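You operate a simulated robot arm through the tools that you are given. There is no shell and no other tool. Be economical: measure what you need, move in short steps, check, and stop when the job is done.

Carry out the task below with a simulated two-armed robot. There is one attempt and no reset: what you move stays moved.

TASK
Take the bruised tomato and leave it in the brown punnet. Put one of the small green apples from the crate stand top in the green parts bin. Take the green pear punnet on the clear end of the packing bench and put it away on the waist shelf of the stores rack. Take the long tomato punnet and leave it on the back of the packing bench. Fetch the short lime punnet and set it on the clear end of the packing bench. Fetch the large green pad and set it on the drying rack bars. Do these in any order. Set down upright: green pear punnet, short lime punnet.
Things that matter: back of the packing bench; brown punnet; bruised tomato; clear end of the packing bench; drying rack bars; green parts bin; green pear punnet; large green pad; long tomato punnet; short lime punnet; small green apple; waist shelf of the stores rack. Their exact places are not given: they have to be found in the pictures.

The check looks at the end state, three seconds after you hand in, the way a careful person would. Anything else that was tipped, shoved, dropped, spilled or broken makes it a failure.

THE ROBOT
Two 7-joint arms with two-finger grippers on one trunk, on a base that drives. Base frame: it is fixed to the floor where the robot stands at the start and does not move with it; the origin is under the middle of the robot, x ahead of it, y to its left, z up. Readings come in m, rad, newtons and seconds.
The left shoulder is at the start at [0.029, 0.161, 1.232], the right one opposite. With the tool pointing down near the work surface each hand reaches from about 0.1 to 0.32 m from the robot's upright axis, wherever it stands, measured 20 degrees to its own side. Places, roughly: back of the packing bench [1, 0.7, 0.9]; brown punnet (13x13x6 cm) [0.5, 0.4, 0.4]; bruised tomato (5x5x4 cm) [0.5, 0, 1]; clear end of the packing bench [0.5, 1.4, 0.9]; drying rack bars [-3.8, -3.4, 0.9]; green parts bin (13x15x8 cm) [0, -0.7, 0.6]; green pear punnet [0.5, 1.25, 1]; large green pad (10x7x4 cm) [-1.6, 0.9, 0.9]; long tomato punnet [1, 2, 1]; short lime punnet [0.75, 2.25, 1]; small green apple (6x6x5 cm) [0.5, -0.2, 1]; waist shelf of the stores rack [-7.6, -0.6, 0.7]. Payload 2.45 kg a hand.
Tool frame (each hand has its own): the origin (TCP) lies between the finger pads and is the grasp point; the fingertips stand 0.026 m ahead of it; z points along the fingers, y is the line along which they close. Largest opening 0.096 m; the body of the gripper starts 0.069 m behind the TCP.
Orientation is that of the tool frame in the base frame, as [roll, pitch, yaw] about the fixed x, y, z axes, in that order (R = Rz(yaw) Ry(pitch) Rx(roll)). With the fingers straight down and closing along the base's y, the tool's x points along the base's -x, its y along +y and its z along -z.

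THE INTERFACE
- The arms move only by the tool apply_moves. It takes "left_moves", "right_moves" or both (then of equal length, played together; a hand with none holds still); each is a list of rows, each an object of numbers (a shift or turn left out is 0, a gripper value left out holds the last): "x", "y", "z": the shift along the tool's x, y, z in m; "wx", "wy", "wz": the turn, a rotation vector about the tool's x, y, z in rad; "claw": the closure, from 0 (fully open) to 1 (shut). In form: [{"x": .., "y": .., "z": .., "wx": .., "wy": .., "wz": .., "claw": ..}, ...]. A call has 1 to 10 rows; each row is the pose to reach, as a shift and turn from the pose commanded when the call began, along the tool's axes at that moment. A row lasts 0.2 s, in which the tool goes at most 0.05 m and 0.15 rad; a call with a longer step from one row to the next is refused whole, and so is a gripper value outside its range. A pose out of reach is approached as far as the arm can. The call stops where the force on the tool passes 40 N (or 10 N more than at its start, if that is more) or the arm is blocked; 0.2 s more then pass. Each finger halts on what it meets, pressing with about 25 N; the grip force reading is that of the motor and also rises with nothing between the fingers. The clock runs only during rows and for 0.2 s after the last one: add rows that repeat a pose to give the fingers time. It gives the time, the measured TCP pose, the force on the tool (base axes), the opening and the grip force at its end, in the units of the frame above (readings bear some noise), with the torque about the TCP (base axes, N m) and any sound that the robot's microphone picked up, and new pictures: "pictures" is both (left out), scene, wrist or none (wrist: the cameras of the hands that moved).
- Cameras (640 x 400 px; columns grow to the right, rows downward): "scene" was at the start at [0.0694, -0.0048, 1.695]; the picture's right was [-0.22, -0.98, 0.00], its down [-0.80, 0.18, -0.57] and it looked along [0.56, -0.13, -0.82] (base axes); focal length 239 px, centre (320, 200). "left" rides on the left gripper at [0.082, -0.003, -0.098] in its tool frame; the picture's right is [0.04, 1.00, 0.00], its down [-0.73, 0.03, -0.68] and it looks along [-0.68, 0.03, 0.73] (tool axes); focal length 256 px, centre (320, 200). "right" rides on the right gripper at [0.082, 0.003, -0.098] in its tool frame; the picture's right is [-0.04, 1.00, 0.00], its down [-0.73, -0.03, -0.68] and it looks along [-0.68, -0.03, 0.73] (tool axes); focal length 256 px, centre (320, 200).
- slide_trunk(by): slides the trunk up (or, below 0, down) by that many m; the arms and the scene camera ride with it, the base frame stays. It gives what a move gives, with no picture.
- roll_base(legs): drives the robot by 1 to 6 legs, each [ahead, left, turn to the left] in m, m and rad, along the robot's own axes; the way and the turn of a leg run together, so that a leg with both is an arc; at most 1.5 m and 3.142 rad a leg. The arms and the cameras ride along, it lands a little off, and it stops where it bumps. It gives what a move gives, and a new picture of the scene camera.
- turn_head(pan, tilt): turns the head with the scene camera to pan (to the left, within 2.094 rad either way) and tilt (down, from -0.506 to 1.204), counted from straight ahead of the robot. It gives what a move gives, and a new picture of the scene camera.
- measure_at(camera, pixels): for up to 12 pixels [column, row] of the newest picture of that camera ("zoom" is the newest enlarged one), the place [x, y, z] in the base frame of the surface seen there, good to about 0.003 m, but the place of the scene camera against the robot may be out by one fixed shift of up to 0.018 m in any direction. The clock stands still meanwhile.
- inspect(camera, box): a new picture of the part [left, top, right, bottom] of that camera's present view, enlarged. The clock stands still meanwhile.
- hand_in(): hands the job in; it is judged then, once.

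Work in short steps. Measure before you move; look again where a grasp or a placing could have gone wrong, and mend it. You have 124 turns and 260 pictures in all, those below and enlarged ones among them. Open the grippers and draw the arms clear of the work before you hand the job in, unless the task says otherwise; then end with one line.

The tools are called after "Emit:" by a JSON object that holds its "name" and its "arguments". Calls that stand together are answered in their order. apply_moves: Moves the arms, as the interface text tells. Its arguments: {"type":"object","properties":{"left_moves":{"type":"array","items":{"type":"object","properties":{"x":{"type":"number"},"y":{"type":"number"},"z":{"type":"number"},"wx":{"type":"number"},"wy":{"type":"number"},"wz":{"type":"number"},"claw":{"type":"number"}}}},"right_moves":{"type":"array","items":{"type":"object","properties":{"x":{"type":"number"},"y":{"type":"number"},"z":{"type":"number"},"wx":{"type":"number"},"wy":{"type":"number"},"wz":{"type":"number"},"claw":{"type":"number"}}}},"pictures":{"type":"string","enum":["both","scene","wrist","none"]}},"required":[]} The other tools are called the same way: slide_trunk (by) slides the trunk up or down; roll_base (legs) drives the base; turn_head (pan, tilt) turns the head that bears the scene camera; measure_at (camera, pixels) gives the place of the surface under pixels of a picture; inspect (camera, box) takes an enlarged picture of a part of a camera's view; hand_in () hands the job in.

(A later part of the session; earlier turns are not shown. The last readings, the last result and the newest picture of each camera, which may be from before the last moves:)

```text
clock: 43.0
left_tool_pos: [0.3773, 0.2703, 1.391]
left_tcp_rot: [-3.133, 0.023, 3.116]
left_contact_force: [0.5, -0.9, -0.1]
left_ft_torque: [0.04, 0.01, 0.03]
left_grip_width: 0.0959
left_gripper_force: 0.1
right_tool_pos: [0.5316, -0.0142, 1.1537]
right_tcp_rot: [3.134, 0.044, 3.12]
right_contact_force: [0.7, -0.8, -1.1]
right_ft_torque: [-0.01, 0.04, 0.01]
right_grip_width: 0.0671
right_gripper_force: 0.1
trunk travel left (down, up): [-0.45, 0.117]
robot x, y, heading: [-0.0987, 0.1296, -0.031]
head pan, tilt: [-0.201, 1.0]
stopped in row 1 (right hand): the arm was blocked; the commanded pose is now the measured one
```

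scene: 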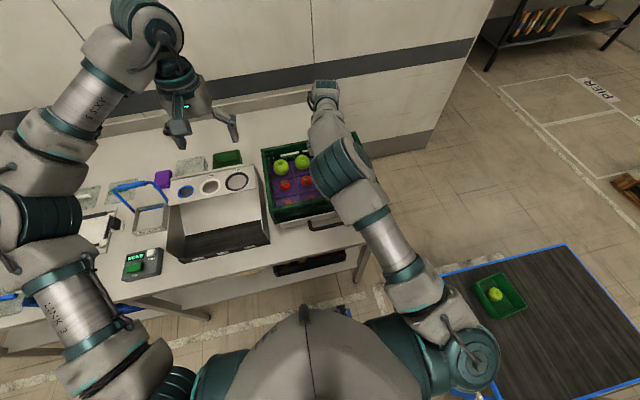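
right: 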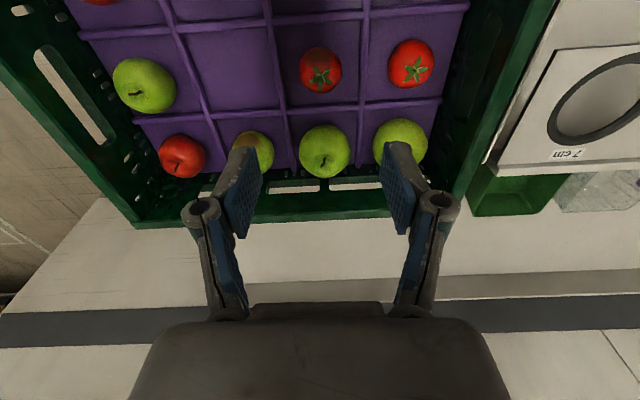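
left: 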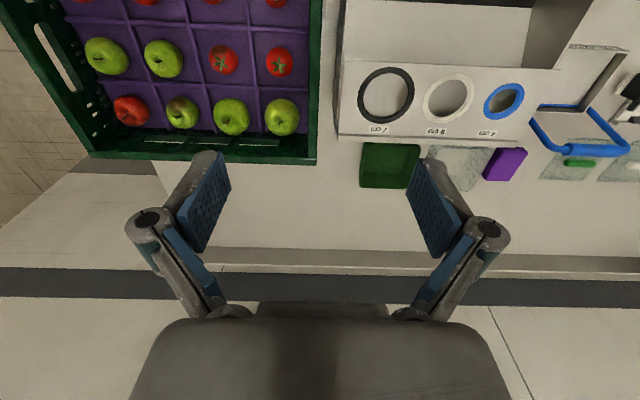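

The bruised tomato is at [320,70] right below the hand. I measure it.

Emit:
{"name": "apply_moves", "arguments": {"right_moves": [{"claw": 0.3}, {"claw": 0.3}], "pictures": "wrist"}}

Emit:
{"name": "measure_at", "arguments": {"camera": "right", "pixels": [[320, 70], [320, 52], [320, 90], [301, 70], [340, 70], [361, 80], [282, 85]]}}

```text
clock: 43.6
left_tool_pos: [0.3769, 0.2731, 1.393]
left_tcp_rot: [-3.134, 0.025, 3.12]
left_contact_force: [0.6, 0.4, 0.8]
left_ft_torque: [-0.06, 0.04, -0.03]
left_grip_width: 0.0961
left_gripper_force: 0.0
right_tool_pos: [0.531, -0.0205, 1.1553]
right_tcp_rot: [3.122, 0.044, 3.105]
right_contact_force: [-0.4, -0.7, -0.7]
right_ft_torque: [-0.01, 0.03, 0.03]
right_grip_width: 0.0671
right_gripper_force: 0.0
trunk travel left (down, up): [-0.45, 0.117]
robot x, y, heading: [-0.0991, 0.1286, -0.026]
head pan, tilt: [-0.201, 1.0]
```

right: 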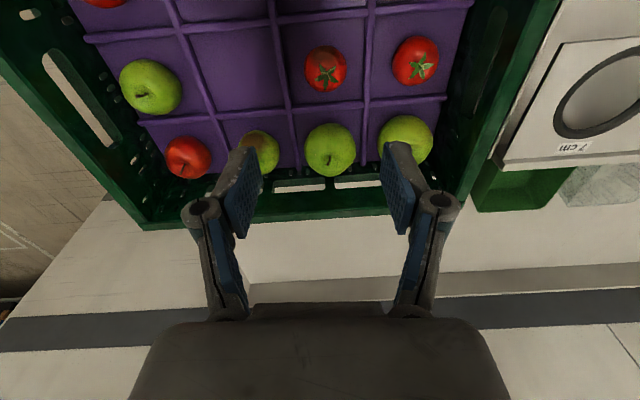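

```text
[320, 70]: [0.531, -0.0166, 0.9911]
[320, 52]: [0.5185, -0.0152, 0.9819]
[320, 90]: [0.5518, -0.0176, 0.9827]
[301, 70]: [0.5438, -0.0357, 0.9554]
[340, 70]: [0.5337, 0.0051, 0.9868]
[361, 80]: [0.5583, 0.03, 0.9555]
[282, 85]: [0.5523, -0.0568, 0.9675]
```

Tomato centre ≈ (0.535,-0.012), top 0.991. I narrow the claw to ~0.06 m to avoid the ridges, align, and go down part way.

Emit:
{"name": "apply_moves", "arguments": {"right_moves": [{"x": -0.004, "y": 0.006, "z": 0.03, "claw": 0.37}, {"x": -0.004, "y": 0.006, "z": 0.07, "wy": -0.02}, {"x": -0.004, "y": 0.006, "z": 0.105, "wy": -0.04}, {"x": -0.004, "y": 0.006, "z": 0.105, "wy": -0.04}], "pictures": "wrist"}}

```text
clock: 44.6
left_tool_pos: [0.3766, 0.2815, 1.3915]
left_tcp_rot: [-3.127, 0.025, 3.119]
left_contact_force: [1.0, 0.6, 0.2]
left_ft_torque: [-0.03, 0.06, 0.0]
left_grip_width: 0.0961
left_gripper_force: 0.1
right_tool_pos: [0.5529, -0.0055, 1.0489]
right_tcp_rot: [3.136, 0.083, 3.124]
right_contact_force: [0.4, 1.8, -0.4]
right_ft_torque: [-0.09, 0.04, 0.0]
right_grip_width: 0.0604
right_gripper_force: 0.0
right hand out of reach, approached as far as the arm can: row 1, 2, 3, 4
trunk travel left (down, up): [-0.45, 0.117]
robot x, y, heading: [-0.0949, 0.1288, -0.024]
head pan, tilt: [-0.201, 1.0]
```

right: 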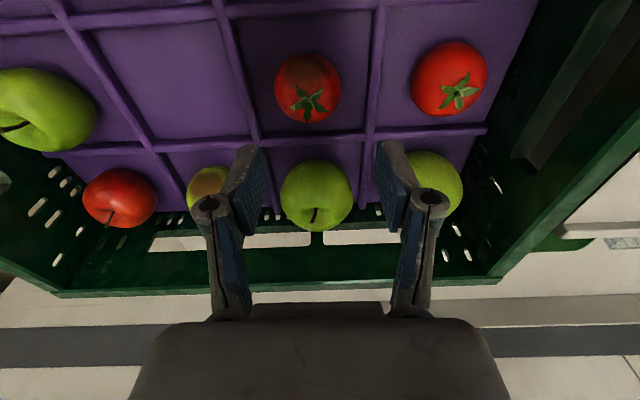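

I tilted the wrong way and hit the reach limit. I correct the tilt (+0.08) and back the base up a little.

Emit:
{"name": "apply_moves", "arguments": {"right_moves": [{"wy": 0.04}, {"wy": 0.08}, {"wy": 0.08}], "pictures": "none"}}

Emit:
{"name": "slide_trunk", "arguments": {"by": -0.03}}

Emit:
{"name": "apply_moves", "arguments": {"right_moves": [{"z": -0.015}, {"z": -0.03, "x": 0.01}], "pictures": "wrist"}}

```text
clock: 45.4
left_tool_pos: [0.376, 0.2461, 1.3946]
left_tcp_rot: [3.135, 0.024, 3.115]
left_contact_force: [-0.4, -0.6, 0.1]
left_ft_torque: [0.03, -0.05, 0.0]
left_grip_width: 0.0959
left_gripper_force: 0.0
right_tool_pos: [0.5538, -0.0328, 1.0486]
right_tcp_rot: [3.115, 0.007, 3.119]
right_contact_force: [-0.2, -0.8, 0.5]
right_ft_torque: [0.03, -0.05, 0.02]
right_grip_width: 0.0606
right_gripper_force: 0.1
trunk travel left (down, up): [-0.45, 0.117]
robot x, y, heading: [-0.091, 0.1261, -0.025]
head pan, tilt: [-0.201, 1.0]
```

```text
clock: 46.2
left_tool_pos: [0.3758, 0.2174, 1.3667]
left_tcp_rot: [3.116, 0.024, 3.111]
left_contact_force: [0.4, -0.1, 0.6]
left_ft_torque: [0.0, 0.01, 0.02]
left_grip_width: 0.0961
left_gripper_force: 0.0
right_tool_pos: [0.5551, -0.0566, 1.016]
right_tcp_rot: [3.101, 0.005, 3.114]
right_contact_force: [0.0, 0.0, 0.2]
right_ft_torque: [0.02, -0.01, -0.02]
right_grip_width: 0.0604
right_gripper_force: 0.1
trunk travel left (down, up): [-0.42, 0.147]
robot x, y, heading: [-0.099, 0.1184, -0.027]
head pan, tilt: [-0.201, 1.0]
```

```text
clock: 46.8
left_tool_pos: [0.3767, 0.2803, 1.361]
left_tcp_rot: [-3.126, 0.023, 3.117]
left_contact_force: [-0.1, 1.4, 0.0]
left_ft_torque: [-0.04, 0.03, -0.01]
left_grip_width: 0.0962
left_gripper_force: 0.0
right_tool_pos: [0.5447, -0.006, 1.0512]
right_tcp_rot: [3.138, 0.005, 3.123]
right_contact_force: [-0.3, 0.5, 0.1]
right_ft_torque: [-0.02, 0.01, 0.04]
right_grip_width: 0.0602
right_gripper_force: 0.0
trunk travel left (down, up): [-0.42, 0.147]
robot x, y, heading: [-0.0963, 0.1297, -0.033]
head pan, tilt: [-0.201, 1.0]
```

right: 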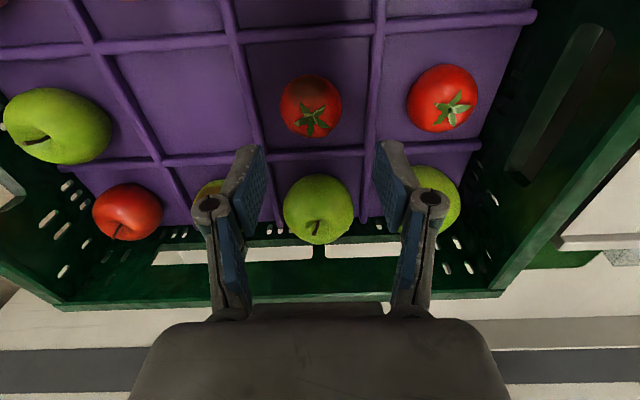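

The readings reveal the whole robot is swaying sideways after the lateral drive. I wait for it to settle.

Emit:
{"name": "apply_moves", "arguments": {"right_moves": [{}, {}, {}, {}, {}, {}, {}, {}, {}, {}], "pictures": "none"}}

Emit:
{"name": "apply_moves", "arguments": {"right_moves": [{}, {}, {}, {}, {}, {}, {}, {}, {}, {}], "pictures": "none"}}

Emit:
{"name": "apply_moves", "arguments": {"right_moves": [{}], "pictures": "wrist"}}

Emit:
{"name": "measure_at", "arguments": {"camera": "right", "pixels": [[306, 100], [306, 80], [312, 110], [285, 105], [330, 105], [318, 130], [300, 120]]}}

```text
clock: 49.2
left_tool_pos: [0.37, 0.2394, 1.3667]
left_tcp_rot: [3.135, 0.029, 3.111]
left_contact_force: [0.1, 0.4, 0.4]
left_ft_torque: [-0.02, -0.04, -0.03]
left_grip_width: 0.0961
left_gripper_force: 0.0
right_tool_pos: [0.5411, -0.04, 1.0527]
right_tcp_rot: [3.114, 0.009, 3.115]
right_contact_force: [-0.1, 0.1, 0.5]
right_ft_torque: [0.0, -0.01, 0.02]
right_grip_width: 0.0602
right_gripper_force: 0.1
trunk travel left (down, up): [-0.42, 0.147]
robot x, y, heading: [-0.0977, 0.1191, -0.03]
head pan, tilt: [-0.201, 1.0]
stopped in row 10 (right hand): the arm was blocked; the commanded pose is now the measured one
```

```text
clock: 51.4
left_tool_pos: [0.3718, 0.2752, 1.3622]
left_tcp_rot: [-3.126, 0.028, 3.115]
left_contact_force: [1.2, -0.2, 0.9]
left_ft_torque: [-0.1, 0.07, -0.02]
left_grip_width: 0.0962
left_gripper_force: 0.1
right_tool_pos: [0.5426, -0.0117, 1.0547]
right_tcp_rot: [3.14, 0.008, 3.117]
right_contact_force: [1.0, 1.9, 0.5]
right_ft_torque: [-0.12, -0.04, 0.05]
right_grip_width: 0.0605
right_gripper_force: 0.0
trunk travel left (down, up): [-0.42, 0.147]
robot x, y, heading: [-0.0999, 0.1208, -0.026]
head pan, tilt: [-0.201, 1.0]
```

```text
clock: 51.8
left_tool_pos: [0.3714, 0.2157, 1.367]
left_tcp_rot: [3.119, 0.031, 3.109]
left_contact_force: [-0.6, 0.1, -0.9]
left_ft_torque: [-0.03, -0.07, -0.02]
left_grip_width: 0.0962
left_gripper_force: 0.0
right_tool_pos: [0.5419, -0.0592, 1.0496]
right_tcp_rot: [3.105, 0.008, 3.11]
right_contact_force: [-0.3, -1.0, 0.5]
right_ft_torque: [0.02, -0.02, 0.02]
right_grip_width: 0.0607
right_gripper_force: 0.0
trunk travel left (down, up): [-0.42, 0.147]
robot x, y, heading: [-0.0956, 0.1131, -0.027]
head pan, tilt: [-0.201, 1.0]
```

right: 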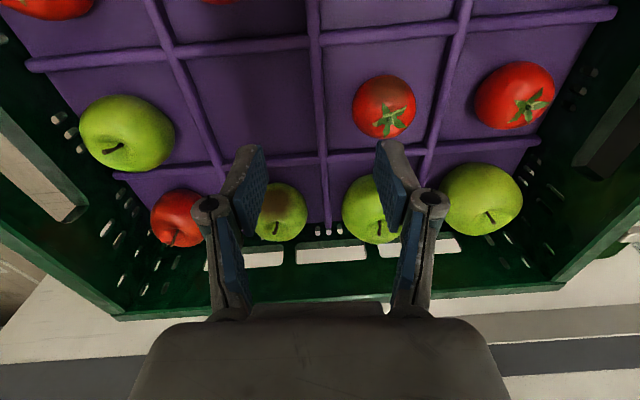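

```text
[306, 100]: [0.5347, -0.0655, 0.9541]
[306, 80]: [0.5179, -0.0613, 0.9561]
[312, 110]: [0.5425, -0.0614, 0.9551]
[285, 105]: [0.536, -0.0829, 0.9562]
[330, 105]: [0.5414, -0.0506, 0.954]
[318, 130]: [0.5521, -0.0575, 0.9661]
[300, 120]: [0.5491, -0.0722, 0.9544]
```

The sway (~1 Hz rocking) is still present. I wait more and sample.

Emit:
{"name": "apply_moves", "arguments": {"left_moves": [{}, {}, {}, {}, {}, {}, {}, {}, {}, {}], "pictures": "none"}}

Emit:
{"name": "apply_moves", "arguments": {"left_moves": [{}, {}], "pictures": "none"}}

Emit:
{"name": "apply_moves", "arguments": {"left_moves": [{}], "pictures": "none"}}

Emit:
{"name": "turn_head", "arguments": {"pan": 0.0, "tilt": 1.2}}

```text
clock: 54.0
left_tool_pos: [0.3725, 0.2631, 1.3652]
left_tcp_rot: [-3.135, 0.028, 3.114]
left_contact_force: [0.4, -0.1, -0.1]
left_ft_torque: [-0.07, 0.03, -0.04]
left_grip_width: 0.0963
left_gripper_force: 0.1
right_tool_pos: [0.5409, -0.0213, 1.0525]
right_tcp_rot: [3.13, 0.009, 3.118]
right_contact_force: [-0.2, 0.4, -0.3]
right_ft_torque: [-0.04, 0.0, 0.02]
right_grip_width: 0.0604
right_gripper_force: 0.2
trunk travel left (down, up): [-0.42, 0.147]
robot x, y, heading: [-0.0952, 0.1191, -0.028]
head pan, tilt: [-0.201, 1.0]
```

```text
clock: 54.8
left_tool_pos: [0.3644, 0.2297, 1.3695]
left_tcp_rot: [3.131, 0.035, 3.109]
left_contact_force: [-0.3, 0.6, 0.2]
left_ft_torque: [-0.01, -0.03, 0.01]
left_grip_width: 0.096
left_gripper_force: 0.0
right_tool_pos: [0.5378, -0.0511, 1.0549]
right_tcp_rot: [3.113, 0.012, 3.11]
right_contact_force: [-0.9, 0.7, 0.2]
right_ft_torque: [-0.01, -0.05, -0.01]
right_grip_width: 0.0607
right_gripper_force: 0.0
trunk travel left (down, up): [-0.42, 0.147]
robot x, y, heading: [-0.0987, 0.1128, -0.022]
head pan, tilt: [-0.201, 1.0]
stopped in row 2 (left hand): the arm was blocked; the commanded pose is now the measured one
```

```text
clock: 55.2
left_tool_pos: [0.3682, 0.2538, 1.3652]
left_tcp_rot: [-3.137, 0.031, 3.11]
left_contact_force: [0.1, 0.1, 0.0]
left_ft_torque: [-0.04, 0.05, 0.03]
left_grip_width: 0.0958
left_gripper_force: 0.0
right_tool_pos: [0.5398, -0.0309, 1.0549]
right_tcp_rot: [3.13, 0.01, 3.114]
right_contact_force: [0.0, 0.5, -0.1]
right_ft_torque: [0.0, 0.02, 0.0]
right_grip_width: 0.0605
right_gripper_force: 0.1
trunk travel left (down, up): [-0.42, 0.147]
robot x, y, heading: [-0.0947, 0.116, -0.026]
head pan, tilt: [-0.201, 1.0]
```

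```text
clock: 55.9
left_tool_pos: [0.3669, 0.2567, 1.3674]
left_tcp_rot: [-3.138, 0.033, 3.112]
left_contact_force: [0.1, 0.2, 0.0]
left_ft_torque: [-0.04, 0.01, -0.03]
left_grip_width: 0.0962
left_gripper_force: 0.1
right_tool_pos: [0.5384, -0.0286, 1.0551]
right_tcp_rot: [3.13, 0.013, 3.113]
right_contact_force: [0.2, 0.8, 0.6]
right_ft_torque: [-0.06, 0.01, 0.0]
right_grip_width: 0.0603
right_gripper_force: 0.0
trunk travel left (down, up): [-0.42, 0.147]
robot x, y, heading: [-0.0989, 0.1153, -0.026]
head pan, tilt: [0.0, 1.201]
```

scene: 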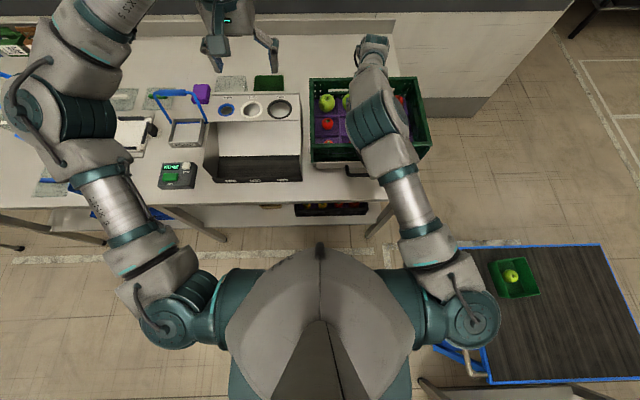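

Sway is decaying now. One more wait, then re-measure the tomato.

Emit:
{"name": "apply_moves", "arguments": {"left_moves": [{}, {}, {}, {}, {}, {}, {}, {}, {}, {}], "pictures": "none"}}

Emit:
{"name": "apply_moves", "arguments": {"right_moves": [{}, {}, {}], "pictures": "wrist"}}

Emit:
{"name": "measure_at", "arguments": {"camera": "right", "pixels": [[340, 100], [340, 80], [330, 110], [320, 105], [350, 105], [340, 130], [360, 100]]}}

```text
clock: 58.1
left_tool_pos: [0.3677, 0.2393, 1.3671]
left_tcp_rot: [3.136, 0.032, 3.107]
left_contact_force: [0.5, -0.1, 0.1]
left_ft_torque: [0.01, 0.01, -0.01]
left_grip_width: 0.0958
left_gripper_force: 0.0
right_tool_pos: [0.5395, -0.0427, 1.0551]
right_tcp_rot: [3.122, 0.011, 3.109]
right_contact_force: [0.9, 0.1, 1.0]
right_ft_torque: [0.0, 0.0, 0.02]
right_grip_width: 0.0607
right_gripper_force: 0.0
trunk travel left (down, up): [-0.42, 0.147]
robot x, y, heading: [-0.1, 0.1129, -0.026]
head pan, tilt: [0.0, 1.201]
```

```text
clock: 58.9
left_tool_pos: [0.3672, 0.254, 1.367]
left_tcp_rot: [-3.136, 0.034, 3.109]
left_contact_force: [-0.2, 0.3, 0.2]
left_ft_torque: [-0.02, 0.0, 0.01]
left_grip_width: 0.0959
left_gripper_force: 0.1
right_tool_pos: [0.5395, -0.0287, 1.0547]
right_tcp_rot: [3.129, 0.01, 3.114]
right_contact_force: [-0.2, 1.1, -0.1]
right_ft_torque: [-0.03, 0.02, 0.01]
right_grip_width: 0.0603
right_gripper_force: 0.1
trunk travel left (down, up): [-0.42, 0.147]
robot x, y, heading: [-0.0969, 0.1163, -0.026]
head pan, tilt: [0.0, 1.201]
```

right: 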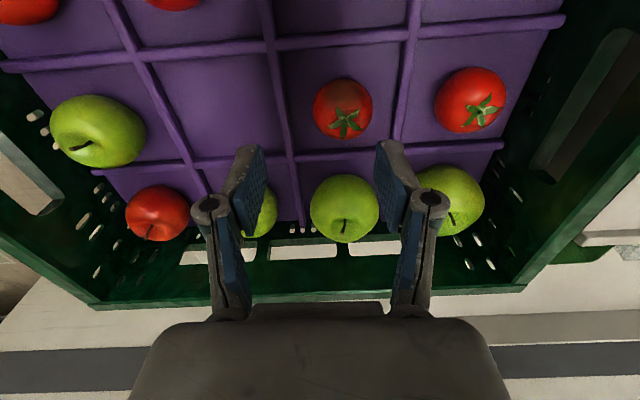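

```text
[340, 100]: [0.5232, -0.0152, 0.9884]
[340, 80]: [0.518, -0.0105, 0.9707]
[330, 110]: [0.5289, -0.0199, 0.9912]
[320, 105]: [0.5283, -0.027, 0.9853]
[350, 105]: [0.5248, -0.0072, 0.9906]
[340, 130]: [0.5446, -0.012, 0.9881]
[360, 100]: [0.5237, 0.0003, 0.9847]
```

Residual sway is about ±7 mm. Tomato centre (0.534,-0.013); I shift +0.021 in y and descend partway with dwell.

Emit:
{"name": "apply_moves", "arguments": {"right_moves": [{"y": 0.01, "x": 0.003, "z": 0.01}, {"y": 0.021, "x": 0.005, "z": 0.025}, {"y": 0.021, "x": 0.005, "z": 0.03}, {"y": 0.021, "x": 0.005, "z": 0.03}, {"y": 0.021, "x": 0.005, "z": 0.03}, {"y": 0.021, "x": 0.005, "z": 0.03}, {"y": 0.021, "x": 0.005, "z": 0.03}, {"y": 0.021, "x": 0.005, "z": 0.03}, {"y": 0.021, "x": 0.005, "z": 0.03}], "pictures": "wrist"}}

Emit:
{"name": "apply_moves", "arguments": {"right_moves": [{}], "pictures": "wrist"}}

```text
clock: 60.9
left_tool_pos: [0.3665, 0.242, 1.3668]
left_tcp_rot: [3.138, 0.035, 3.108]
left_contact_force: [0.2, -0.7, 0.7]
left_ft_torque: [-0.03, 0.0, 0.0]
left_grip_width: 0.0958
left_gripper_force: 0.1
right_tool_pos: [0.5441, -0.0234, 1.0245]
right_tcp_rot: [3.121, 0.009, 3.112]
right_contact_force: [0.2, 0.2, 0.0]
right_ft_torque: [0.02, 0.02, 0.0]
right_grip_width: 0.0602
right_gripper_force: 0.0
right hand out of reach, approached as far as the arm can: row 1, 2, 3, 4, 5, 6, 7, 8, 9
trunk travel left (down, up): [-0.42, 0.147]
robot x, y, heading: [-0.0928, 0.1132, -0.03]
head pan, tilt: [0.0, 1.201]
```

right: 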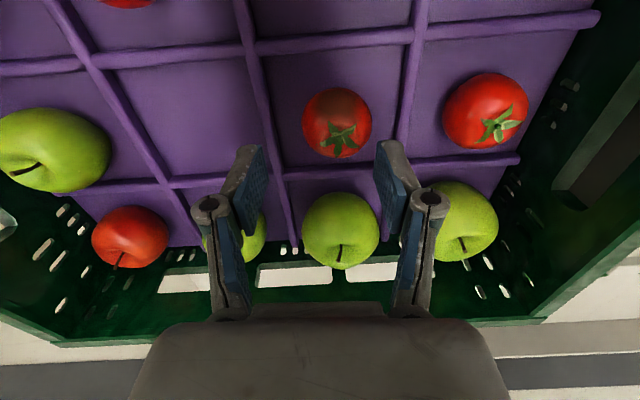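

```text
clock: 61.3
left_tool_pos: [0.3656, 0.2277, 1.3697]
left_tcp_rot: [3.128, 0.034, 3.107]
left_contact_force: [0.7, 0.3, -0.2]
left_ft_torque: [0.05, 0.01, 0.01]
left_grip_width: 0.0959
left_gripper_force: 0.0
right_tool_pos: [0.5442, -0.0353, 1.0225]
right_tcp_rot: [3.111, 0.011, 3.112]
right_contact_force: [-0.2, -1.0, 0.0]
right_ft_torque: [0.05, -0.02, -0.03]
right_grip_width: 0.0603
right_gripper_force: 0.1
trunk travel left (down, up): [-0.42, 0.147]
robot x, y, heading: [-0.098, 0.114, -0.026]
head pan, tilt: [0.0, 1.201]
```

right: 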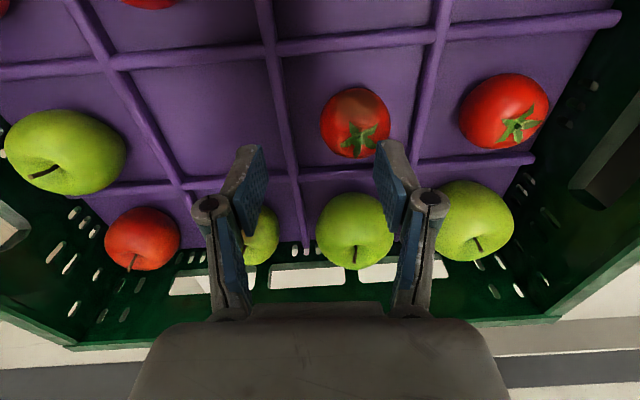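

Back the base 0.01 m for reach, then wait for the sway to die out.

Emit:
{"name": "roll_base", "arguments": {"legs": [[-0.01, 0.0, 0]]}}

Emit:
{"name": "apply_moves", "arguments": {"left_moves": [{}, {}, {}, {}, {}, {}, {}, {}, {}, {}], "pictures": "none"}}

Emit:
{"name": "apply_moves", "arguments": {"left_moves": [{}, {}, {}, {}, {}, {}, {}, {}, {}, {}], "pictures": "none"}}

Emit:
{"name": "apply_moves", "arguments": {"right_moves": [{}, {}], "pictures": "wrist"}}

```text
clock: 62.0
left_tool_pos: [0.3587, 0.2253, 1.3681]
left_tcp_rot: [3.126, 0.03, 3.107]
left_contact_force: [0.2, -0.7, -0.9]
left_ft_torque: [0.04, -0.03, -0.02]
left_grip_width: 0.0958
left_gripper_force: 0.1
right_tool_pos: [0.5369, -0.0373, 1.0211]
right_tcp_rot: [3.109, 0.004, 3.11]
right_contact_force: [-0.3, -1.0, -0.3]
right_ft_torque: [0.03, -0.04, 0.01]
right_grip_width: 0.0607
right_gripper_force: 0.0
trunk travel left (down, up): [-0.42, 0.147]
robot x, y, heading: [-0.1069, 0.1128, -0.024]
head pan, tilt: [0.0, 1.201]
```

scene: 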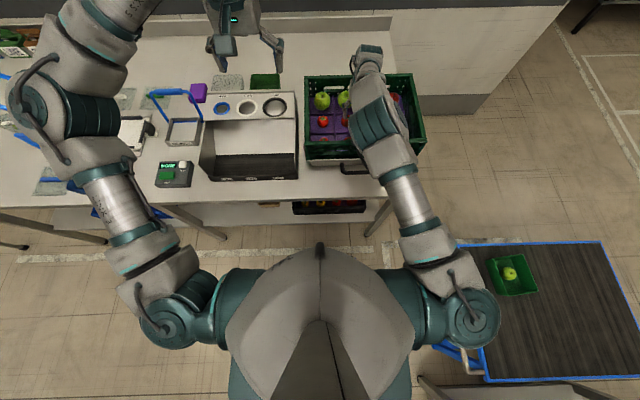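

```text
clock: 64.2
left_tool_pos: [0.3516, 0.2299, 1.3699]
left_tcp_rot: [3.131, 0.036, 3.105]
left_contact_force: [0.0, -0.4, 0.0]
left_ft_torque: [0.02, 0.01, 0.05]
left_grip_width: 0.0958
left_gripper_force: 0.1
right_tool_pos: [0.5298, -0.0335, 1.026]
right_tcp_rot: [3.113, 0.013, 3.111]
right_contact_force: [-1.5, 0.6, -0.3]
right_ft_torque: [-0.02, 0.0, -0.01]
right_grip_width: 0.0605
right_gripper_force: 0.1
trunk travel left (down, up): [-0.42, 0.147]
robot x, y, heading: [-0.1063, 0.1112, -0.031]
head pan, tilt: [0.0, 1.201]
```

```text
clock: 66.4
left_tool_pos: [0.3514, 0.2355, 1.37]
left_tcp_rot: [3.133, 0.035, 3.107]
left_contact_force: [-0.2, 0.6, -0.8]
left_ft_torque: [-0.01, -0.01, -0.01]
left_grip_width: 0.0959
left_gripper_force: 0.1
right_tool_pos: [0.5317, -0.0309, 1.0255]
right_tcp_rot: [3.116, 0.013, 3.109]
right_contact_force: [-0.7, -0.3, -0.6]
right_ft_torque: [0.03, -0.01, -0.03]
right_grip_width: 0.0607
right_gripper_force: 0.0
trunk travel left (down, up): [-0.42, 0.147]
robot x, y, heading: [-0.107, 0.1118, -0.031]
head pan, tilt: [0.0, 1.201]
```

```text
clock: 67.0
left_tool_pos: [0.3527, 0.2314, 1.3696]
left_tcp_rot: [3.132, 0.036, 3.106]
left_contact_force: [-0.3, -0.1, 0.0]
left_ft_torque: [0.0, 0.0, -0.01]
left_grip_width: 0.0959
left_gripper_force: 0.0
right_tool_pos: [0.5302, -0.033, 1.026]
right_tcp_rot: [3.115, 0.013, 3.11]
right_contact_force: [0.1, 0.2, 0.3]
right_ft_torque: [-0.02, -0.03, 0.01]
right_grip_width: 0.0602
right_gripper_force: 0.0
trunk travel left (down, up): [-0.42, 0.147]
robot x, y, heading: [-0.1089, 0.1077, -0.024]
head pan, tilt: [0.0, 1.201]
```

right: 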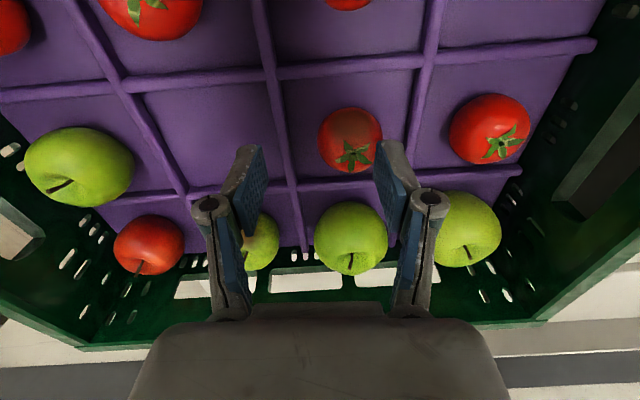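

Settled. I re-measure the tomato at [350,140].

Emit:
{"name": "measure_at", "arguments": {"camera": "right", "pixels": [[350, 140], [320, 140], [380, 138], [350, 110], [350, 168], [290, 150], [408, 150]]}}

```text
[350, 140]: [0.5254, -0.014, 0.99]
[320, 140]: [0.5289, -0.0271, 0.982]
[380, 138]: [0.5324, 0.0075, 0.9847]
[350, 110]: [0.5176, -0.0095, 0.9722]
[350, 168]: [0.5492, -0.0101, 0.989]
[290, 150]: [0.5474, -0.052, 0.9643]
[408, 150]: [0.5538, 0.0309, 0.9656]
```

Tomato centre (0.534,-0.0105). I shift slowly +0.022 in y, then descend to z≈0.984.

Emit:
{"name": "apply_moves", "arguments": {"right_moves": [{"y": 0.006}, {"y": 0.012}, {"y": 0.018, "x": -0.003}, {"y": 0.022, "x": -0.003}, {"y": 0.022, "x": -0.003, "z": 0.005}, {"y": 0.022, "x": -0.003, "z": 0.012}, {"y": 0.022, "x": -0.003, "z": 0.02}, {"y": 0.022, "x": -0.003, "z": 0.02}], "pictures": "wrist"}}

```text
clock: 68.8
left_tool_pos: [0.3511, 0.2329, 1.3695]
left_tcp_rot: [3.131, 0.037, 3.106]
left_contact_force: [0.2, -0.1, -0.1]
left_ft_torque: [0.0, 0.01, 0.04]
left_grip_width: 0.0958
left_gripper_force: 0.1
right_tool_pos: [0.5333, -0.0243, 1.0049]
right_tcp_rot: [3.111, 0.014, 3.114]
right_contact_force: [0.7, -0.3, -0.7]
right_ft_torque: [-0.03, 0.02, -0.03]
right_grip_width: 0.0604
right_gripper_force: 0.0
right hand out of reach, approached as far as the arm can: row 1, 2, 3, 4, 5, 6, 7, 8
trunk travel left (down, up): [-0.42, 0.147]
robot x, y, heading: [-0.1072, 0.1117, -0.026]
head pan, tilt: [0.0, 1.201]
```

right: 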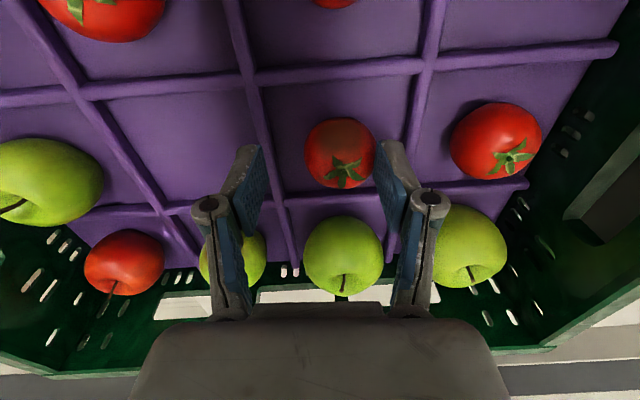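

The arm can't go further +y, so I raise slightly and rotate the base by 0.022 rad to shift the hand.

Emit:
{"name": "apply_moves", "arguments": {"right_moves": [{"z": -0.015}], "pictures": "none"}}

Emit:
{"name": "roll_base", "arguments": {"legs": [[0, 0, 0.022]]}}

Emit:
{"name": "apply_moves", "arguments": {"right_moves": [{}, {}, {}, {}], "pictures": "wrist"}}

```text
clock: 69.2
left_tool_pos: [0.3518, 0.2328, 1.3703]
left_tcp_rot: [3.134, 0.037, 3.106]
left_contact_force: [0.8, 0.9, -0.4]
left_ft_torque: [-0.01, 0.0, 0.01]
left_grip_width: 0.096
left_gripper_force: 0.1
right_tool_pos: [0.5352, -0.0249, 1.02]
right_tcp_rot: [3.113, 0.012, 3.112]
right_contact_force: [0.6, 0.3, 0.6]
right_ft_torque: [-0.01, -0.03, 0.02]
right_grip_width: 0.0604
right_gripper_force: 0.0
trunk travel left (down, up): [-0.42, 0.147]
robot x, y, heading: [-0.1083, 0.1137, -0.031]
head pan, tilt: [0.0, 1.201]
```

```text
clock: 70.0
left_tool_pos: [0.3493, 0.2441, 1.3687]
left_tcp_rot: [3.132, 0.035, 3.128]
left_contact_force: [-0.6, 0.0, 0.5]
left_ft_torque: [-0.02, 0.01, 0.03]
left_grip_width: 0.0958
left_gripper_force: 0.1
right_tool_pos: [0.5374, -0.0113, 1.0185]
right_tcp_rot: [3.114, 0.011, 3.133]
right_contact_force: [1.1, -0.7, -0.1]
right_ft_torque: [0.03, 0.03, 0.0]
right_grip_width: 0.0605
right_gripper_force: 0.1
trunk travel left (down, up): [-0.42, 0.147]
robot x, y, heading: [-0.1099, 0.1136, -0.004]
head pan, tilt: [0.0, 1.201]
```

scene: 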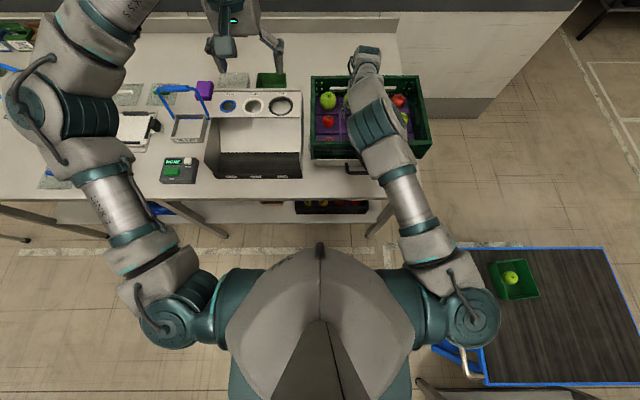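

```text
clock: 71.0
left_tool_pos: [0.3436, 0.243, 1.3714]
left_tcp_rot: [3.133, 0.039, 3.129]
left_contact_force: [0.2, -0.6, -0.3]
left_ft_torque: [0.02, 0.0, 0.01]
left_grip_width: 0.0963
left_gripper_force: 0.0
right_tool_pos: [0.534, -0.012, 1.022]
right_tcp_rot: [3.112, 0.016, 3.134]
right_contact_force: [-0.9, -0.3, 0.5]
right_ft_torque: [-0.02, 0.0, -0.02]
right_grip_width: 0.0604
right_gripper_force: 0.1
trunk travel left (down, up): [-0.42, 0.147]
robot x, y, heading: [-0.1067, 0.1139, -0.01]
head pan, tilt: [0.0, 1.201]
```

right: 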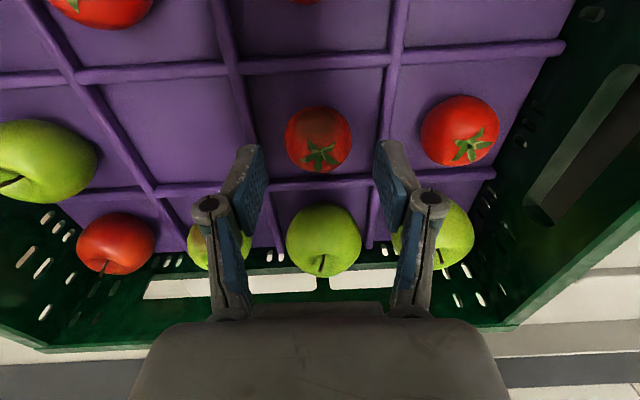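

Centred now (tomato col 319). I lower with the trunk 0.037 m and close gently.

Emit:
{"name": "slide_trunk", "arguments": {"by": -0.037}}

Emit:
{"name": "apply_moves", "arguments": {"right_moves": [{"claw": 0.45}, {"claw": 0.5}, {"claw": 0.55}, {"claw": 0.6}, {"claw": 0.65}], "pictures": "wrist"}}

```text
clock: 71.8
left_tool_pos: [0.3404, 0.2435, 1.3344]
left_tcp_rot: [3.134, 0.044, 3.13]
left_contact_force: [1.2, -0.2, -0.7]
left_ft_torque: [-0.01, 0.01, 0.0]
left_grip_width: 0.0959
left_gripper_force: 0.0
right_tool_pos: [0.5361, -0.0117, 0.9872]
right_tcp_rot: [3.115, 0.025, 3.137]
right_contact_force: [-2.5, 0.7, 5.3]
right_ft_torque: [0.0, -0.06, -0.07]
right_grip_width: 0.0622
right_gripper_force: 1.3
trunk travel left (down, up): [-0.382, 0.184]
robot x, y, heading: [-0.1046, 0.1119, -0.006]
head pan, tilt: [0.0, 1.201]
stopped: the force on the tool passed its limit at 46 N (the readings are from after the stop); the commanded pose is now the measured one
```

```text
clock: 73.0
left_tool_pos: [0.3395, 0.2428, 1.3354]
left_tcp_rot: [3.134, 0.04, 3.129]
left_contact_force: [0.0, -0.6, 0.1]
left_ft_torque: [0.02, -0.01, 0.02]
left_grip_width: 0.096
left_gripper_force: 0.0
right_tool_pos: [0.5387, -0.0115, 0.9871]
right_tcp_rot: [3.113, 0.025, 3.136]
right_contact_force: [1.0, 1.5, 5.8]
right_ft_torque: [0.03, -0.08, 0.0]
right_grip_width: 0.0429
right_gripper_force: 25.3
trunk travel left (down, up): [-0.382, 0.184]
robot x, y, heading: [-0.1088, 0.111, -0.006]
head pan, tilt: [0.0, 1.201]
```

right: 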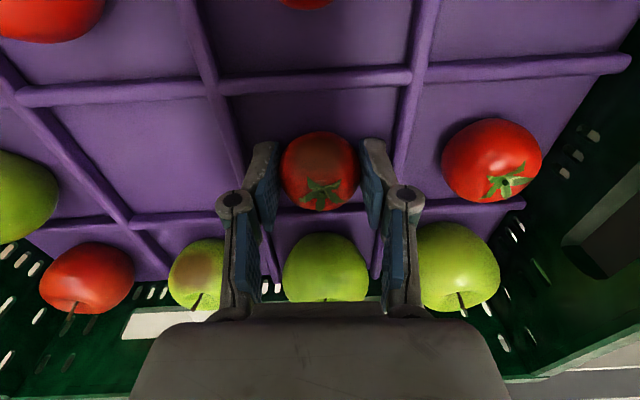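

Tomato gripped (0.043 m, 25 N). I lift with the trunk.

Emit:
{"name": "slide_trunk", "arguments": {"by": 0.184}}

Emit:
{"name": "apply_moves", "arguments": {"right_moves": [{"claw": 0.65}], "pictures": "both"}}

```text
clock: 75.0
left_tool_pos: [0.3419, 0.2426, 1.519]
left_tcp_rot: [3.13, 0.041, 3.129]
left_contact_force: [1.1, 0.2, -0.5]
left_ft_torque: [-0.03, 0.01, -0.04]
left_grip_width: 0.096
left_gripper_force: 0.1
right_tool_pos: [0.5385, -0.0127, 1.169]
right_tcp_rot: [3.113, 0.019, 3.136]
right_contact_force: [0.0, 0.6, -1.0]
right_ft_torque: [0.02, 0.01, 0.0]
right_grip_width: 0.0428
right_gripper_force: 25.6
trunk travel left (down, up): [-0.566, 0.0]
robot x, y, heading: [-0.107, 0.1127, -0.013]
head pan, tilt: [0.0, 1.201]
```

```text
clock: 75.4
left_tool_pos: [0.3414, 0.2408, 1.5193]
left_tcp_rot: [3.131, 0.042, 3.129]
left_contact_force: [-1.0, 0.7, 0.4]
left_ft_torque: [0.0, -0.02, -0.05]
left_grip_width: 0.0961
left_gripper_force: 0.0
right_tool_pos: [0.5375, -0.0117, 1.1689]
right_tcp_rot: [3.113, 0.023, 3.135]
right_contact_force: [-0.1, 0.0, -0.4]
right_ft_torque: [0.01, -0.05, -0.03]
right_grip_width: 0.0428
right_gripper_force: 24.1
trunk travel left (down, up): [-0.566, 0.0]
robot x, y, heading: [-0.1092, 0.112, -0.01]
head pan, tilt: [0.0, 1.201]
```

scene: 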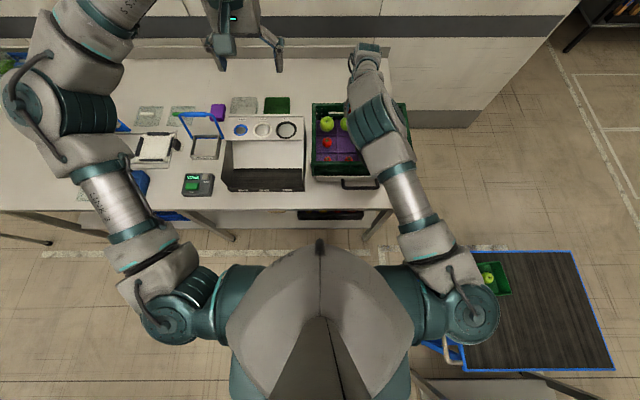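
right: 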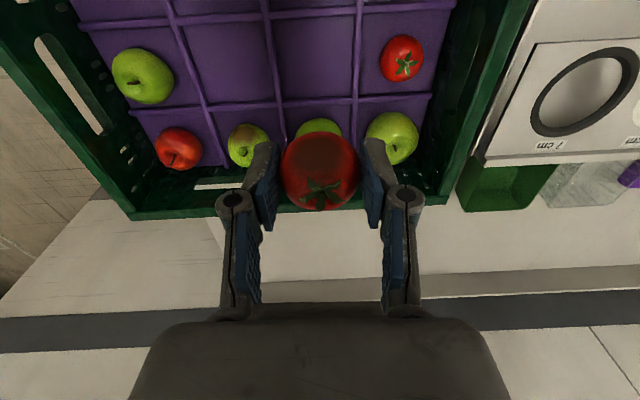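

The tomato is held. I back up 0.6 m (slowly, straight) to view the under-bench shelf where the brown punnet should be.

Emit:
{"name": "roll_base", "arguments": {"legs": [[-0.3, 0, 0], [-0.3, 0, 0]]}}

Emit:
{"name": "turn_head", "arguments": {"pan": 0.35, "tilt": 0.75}}

```text
clock: 79.1
left_tool_pos: [-0.2488, 0.2466, 1.5174]
left_tcp_rot: [3.131, 0.038, 3.139]
left_contact_force: [0.2, 0.9, 0.1]
left_ft_torque: [0.02, 0.02, 0.0]
left_grip_width: 0.0959
left_gripper_force: 0.1
right_tool_pos: [-0.0512, -0.0057, 1.1664]
right_tcp_rot: [3.114, 0.02, -3.138]
right_contact_force: [-0.6, 0.4, -0.5]
right_ft_torque: [0.02, 0.02, 0.02]
right_grip_width: 0.0426
right_gripper_force: 24.9
trunk travel left (down, up): [-0.566, 0.0]
robot x, y, heading: [-0.6954, 0.1118, 0.002]
head pan, tilt: [0.0, 1.201]
```

scene: 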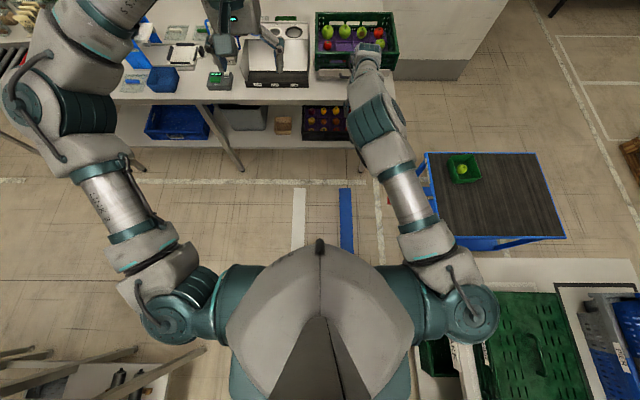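

```text
clock: 80.0
left_tool_pos: [-0.2626, 0.2459, 1.5215]
left_tcp_rot: [3.131, 0.047, 3.139]
left_contact_force: [0.6, 0.4, 0.5]
left_ft_torque: [-0.01, 0.0, 0.01]
left_grip_width: 0.0962
left_gripper_force: 0.0
right_tool_pos: [-0.0589, -0.0051, 1.1733]
right_tcp_rot: [3.113, 0.029, -3.138]
right_contact_force: [-0.1, -0.4, -1.3]
right_ft_torque: [0.03, -0.01, -0.04]
right_grip_width: 0.0432
right_gripper_force: 25.2
trunk travel left (down, up): [-0.566, 0.0]
robot x, y, heading: [-0.6989, 0.1109, 0.003]
head pan, tilt: [0.351, 0.75]
```

scene: 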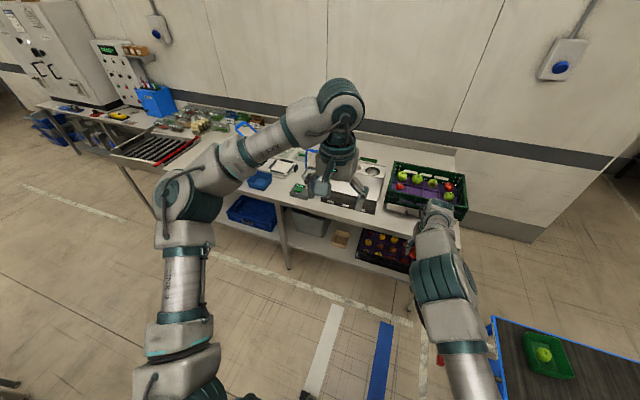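

The brown punnet is at about [340,238] on the lower shelf. I zoom and measure it.

Emit:
{"name": "inspect", "arguments": {"camera": "scene", "box": [260, 180, 430, 290]}}

```text
3.64 times, centred on (345, 235) of scene
```

zoom: 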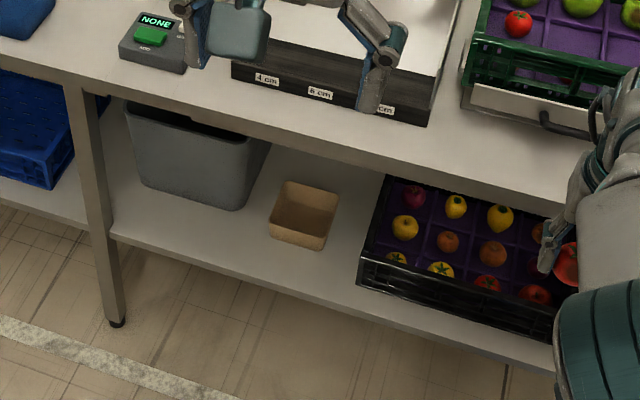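

Emit:
{"name": "measure_at", "arguments": {"camera": "zoom", "pixels": [[302, 215], [280, 182], [336, 194], [270, 235], [325, 248], [260, 260], [240, 150], [190, 205], [380, 250], [300, 125], [250, 105], [125, 235]]}}

```text
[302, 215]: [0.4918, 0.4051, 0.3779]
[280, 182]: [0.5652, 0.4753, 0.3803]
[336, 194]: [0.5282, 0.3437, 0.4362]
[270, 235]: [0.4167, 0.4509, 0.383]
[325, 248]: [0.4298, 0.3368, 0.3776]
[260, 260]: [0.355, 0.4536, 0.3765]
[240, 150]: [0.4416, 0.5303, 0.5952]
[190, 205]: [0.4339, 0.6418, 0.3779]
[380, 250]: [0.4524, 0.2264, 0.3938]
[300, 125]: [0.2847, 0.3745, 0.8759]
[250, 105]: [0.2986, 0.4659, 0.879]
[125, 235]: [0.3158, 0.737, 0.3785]
```

Brown punnet centre ≈ (0.485,0.40), rim z≈0.437, bench front edge x≈0.285 with top at 0.88. I tilt the right tool forward (wy −0.8) here in free space so it can reach under the bench.

Emit:
{"name": "apply_moves", "arguments": {"right_moves": [{"wy": -0.14}, {"wy": -0.28}, {"wy": -0.42}, {"wy": -0.56}, {"wy": -0.7}, {"wy": -0.84}, {"wy": -0.84}], "pictures": "none"}}

Emit:
{"name": "slide_trunk", "arguments": {"by": -0.4}}

Emit:
{"name": "turn_head", "arguments": {"pan": 0.0, "tilt": 0.9}}

```text
clock: 81.6
left_tool_pos: [-0.2602, 0.2448, 1.5202]
left_tcp_rot: [3.131, 0.046, 3.139]
left_contact_force: [0.2, 0.3, 0.0]
left_ft_torque: [-0.01, 0.01, 0.0]
left_grip_width: 0.0959
left_gripper_force: 0.1
right_tool_pos: [0.0195, -0.1065, 1.1544]
right_tcp_rot: [3.099, 0.866, 3.115]
right_contact_force: [0.2, 0.1, -1.1]
right_ft_torque: [0.02, 0.04, -0.01]
right_grip_width: 0.0432
right_gripper_force: 24.7
right hand out of reach, approached as far as the arm can: row 1, 2, 3, 4, 5, 6, 7
trunk travel left (down, up): [-0.566, 0.0]
robot x, y, heading: [-0.6988, 0.1124, 0.002]
head pan, tilt: [0.351, 0.75]
```

```text
clock: 85.4
left_tool_pos: [-0.2607, 0.2457, 1.1221]
left_tcp_rot: [3.131, 0.047, 3.137]
left_contact_force: [0.1, 0.4, -0.8]
left_ft_torque: [0.03, 0.01, 0.01]
left_grip_width: 0.0958
left_gripper_force: 0.0
right_tool_pos: [-0.0089, -0.1059, 0.5903]
right_tcp_rot: [3.106, 0.623, 3.12]
right_contact_force: [-0.8, 0.1, -0.1]
right_ft_torque: [0.01, 0.03, -0.03]
right_grip_width: 0.0427
right_gripper_force: 24.4
trunk travel left (down, up): [-0.166, 0.4]
robot x, y, heading: [-0.6968, 0.1099, 0.003]
head pan, tilt: [0.351, 0.75]
```

```text
clock: 86.2
left_tool_pos: [-0.2597, 0.2446, 1.1209]
left_tcp_rot: [3.132, 0.046, 3.138]
left_contact_force: [-0.7, 0.2, 0.1]
left_ft_torque: [0.02, 0.01, -0.03]
left_grip_width: 0.0963
left_gripper_force: 0.1
right_tool_pos: [-0.009, -0.1061, 0.5882]
right_tcp_rot: [3.105, 0.62, 3.12]
right_contact_force: [-0.1, -0.2, -0.2]
right_ft_torque: [0.02, 0.04, 0.05]
right_grip_width: 0.0429
right_gripper_force: 25.0
trunk travel left (down, up): [-0.166, 0.4]
robot x, y, heading: [-0.7014, 0.1121, -0.002]
head pan, tilt: [0.0, 0.901]
```

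scene: 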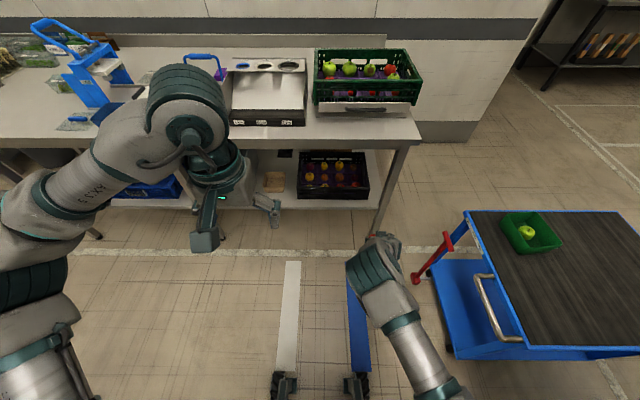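

The tool is tilted ~0.62 rad at z≈0.59. I measure arm joints, the two strips on the floor, and the crate/gray bin on the lower shelf for clearances.

Emit:
{"name": "measure_at", "arguments": {"camera": "scene", "pixels": [[375, 265], [400, 320], [385, 240], [285, 300], [290, 265], [352, 300], [283, 383], [320, 155], [310, 195], [265, 150], [273, 180], [230, 125]]}}

Emit:
{"name": "slide_trunk", "arguments": {"by": -0.09}}

Emit:
{"name": "apply_moves", "arguments": {"right_moves": [{}], "pictures": "wrist"}}

```text
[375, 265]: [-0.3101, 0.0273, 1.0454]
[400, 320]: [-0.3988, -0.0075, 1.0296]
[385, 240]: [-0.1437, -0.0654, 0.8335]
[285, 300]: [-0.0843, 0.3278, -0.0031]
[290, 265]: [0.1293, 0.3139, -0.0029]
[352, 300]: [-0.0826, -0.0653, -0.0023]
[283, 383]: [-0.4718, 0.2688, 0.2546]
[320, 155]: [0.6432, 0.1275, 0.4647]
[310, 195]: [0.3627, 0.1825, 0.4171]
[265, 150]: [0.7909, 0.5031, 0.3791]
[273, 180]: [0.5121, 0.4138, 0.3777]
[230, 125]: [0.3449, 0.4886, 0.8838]
```

```text
clock: 87.5
left_tool_pos: [-0.2623, 0.2461, 1.0326]
left_tcp_rot: [3.131, 0.048, 3.137]
left_contact_force: [-1.3, 0.1, 0.5]
left_ft_torque: [-0.03, -0.02, 0.03]
left_grip_width: 0.0962
left_gripper_force: 0.1
right_tool_pos: [-0.0535, -0.1075, 0.3996]
right_tcp_rot: [3.11, 0.457, 3.124]
right_contact_force: [-0.2, 0.1, -0.4]
right_ft_torque: [-0.01, 0.02, 0.01]
right_grip_width: 0.0426
right_gripper_force: 25.0
trunk travel left (down, up): [-0.076, 0.49]
robot x, y, heading: [-0.7011, 0.1071, 0.003]
head pan, tilt: [0.0, 0.901]
```

```text
clock: 87.9
left_tool_pos: [-0.259, 0.246, 1.0313]
left_tcp_rot: [3.131, 0.044, 3.138]
left_contact_force: [0.4, 0.0, -0.7]
left_ft_torque: [0.01, 0.0, -0.02]
left_grip_width: 0.0962
left_gripper_force: 0.1
right_tool_pos: [-0.0538, -0.1069, 0.3973]
right_tcp_rot: [3.111, 0.454, 3.123]
right_contact_force: [-0.4, 0.6, 0.2]
right_ft_torque: [-0.01, 0.0, 0.0]
right_grip_width: 0.0432
right_gripper_force: 24.8
trunk travel left (down, up): [-0.076, 0.49]
robot x, y, heading: [-0.697, 0.1099, 0.006]
head pan, tilt: [0.0, 0.901]
```

right: 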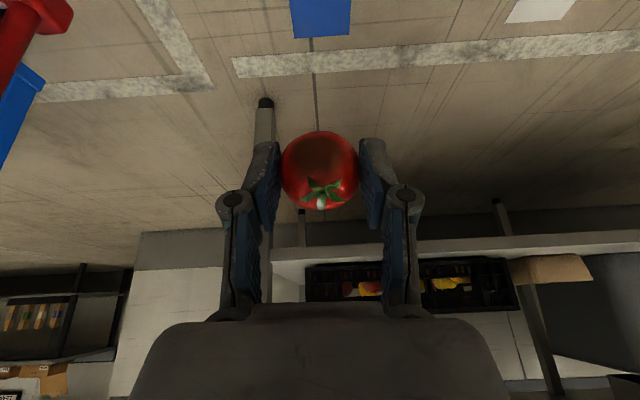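

The elbow is high, so the arm must be straighter to fit under the bench: I tilt the tool to ~1.0 rad and extend forward.

Emit:
{"name": "apply_moves", "arguments": {"right_moves": [{"x": -0.02, "wy": -0.1}, {"x": -0.04, "wy": -0.22}, {"x": -0.065, "wy": -0.34}, {"x": -0.09, "wy": -0.46}, {"x": -0.107, "wy": -0.56}, {"x": -0.107, "wy": -0.56}, {"x": -0.107, "wy": -0.56}], "pictures": "none"}}

Emit:
{"name": "turn_head", "arguments": {"pan": -0.2, "tilt": 0.9}}

```text
clock: 89.5
left_tool_pos: [-0.2603, 0.2452, 1.0314]
left_tcp_rot: [3.133, 0.045, 3.14]
left_contact_force: [0.1, -0.3, 0.1]
left_ft_torque: [0.01, -0.01, 0.0]
left_grip_width: 0.0959
left_gripper_force: 0.0
right_tool_pos: [0.0434, -0.1246, 0.4426]
right_tcp_rot: [3.09, 0.828, 3.104]
right_contact_force: [0.7, 1.4, -0.4]
right_ft_torque: [-0.01, -0.01, -0.01]
right_grip_width: 0.0427
right_gripper_force: 25.4
right hand out of reach, approached as far as the arm can: row 3, 4, 5, 6, 7
trunk travel left (down, up): [-0.076, 0.49]
robot x, y, heading: [-0.6982, 0.1103, 0.003]
head pan, tilt: [0.0, 0.901]
```

```text
clock: 90.2
left_tool_pos: [-0.2612, 0.245, 1.0306]
left_tcp_rot: [3.13, 0.043, 3.139]
left_contact_force: [-1.3, 0.2, 0.0]
left_ft_torque: [-0.01, -0.02, 0.01]
left_grip_width: 0.0961
left_gripper_force: 0.1
right_tool_pos: [0.0431, -0.1242, 0.4424]
right_tcp_rot: [3.09, 0.83, 3.106]
right_contact_force: [-0.1, -0.2, -0.6]
right_ft_torque: [0.04, 0.01, 0.03]
right_grip_width: 0.0429
right_gripper_force: 24.4
trunk travel left (down, up): [-0.076, 0.49]
robot x, y, heading: [-0.699, 0.1112, 0.011]
head pan, tilt: [-0.201, 0.901]
```

scene: 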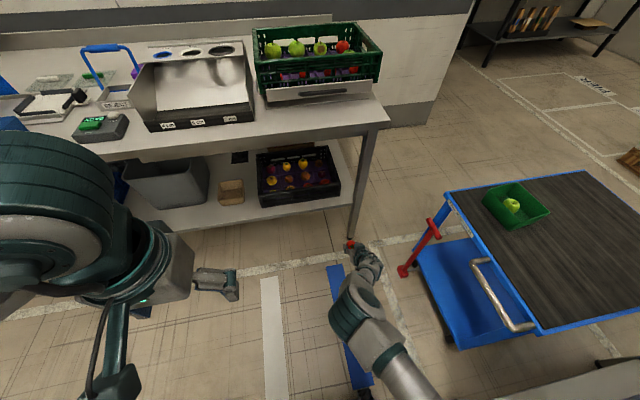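

The pose is now rel x≈0.74, z 0.44, tilt 0.83. I measure the arm's heights along its length.

Emit:
{"name": "measure_at", "arguments": {"camera": "scene", "pixels": [[352, 245], [370, 262], [355, 275], [345, 300], [350, 325], [375, 340], [410, 380], [228, 190], [219, 182], [243, 180], [221, 203], [244, 200]]}}

```text
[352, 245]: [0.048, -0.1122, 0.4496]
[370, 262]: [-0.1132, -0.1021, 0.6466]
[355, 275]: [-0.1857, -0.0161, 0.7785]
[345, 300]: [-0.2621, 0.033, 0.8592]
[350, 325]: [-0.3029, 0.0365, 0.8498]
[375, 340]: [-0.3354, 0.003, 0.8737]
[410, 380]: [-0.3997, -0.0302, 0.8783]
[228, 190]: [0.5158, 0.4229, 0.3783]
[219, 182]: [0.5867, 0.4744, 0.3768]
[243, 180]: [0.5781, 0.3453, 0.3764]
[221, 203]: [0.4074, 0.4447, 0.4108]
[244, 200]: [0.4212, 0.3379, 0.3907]
```

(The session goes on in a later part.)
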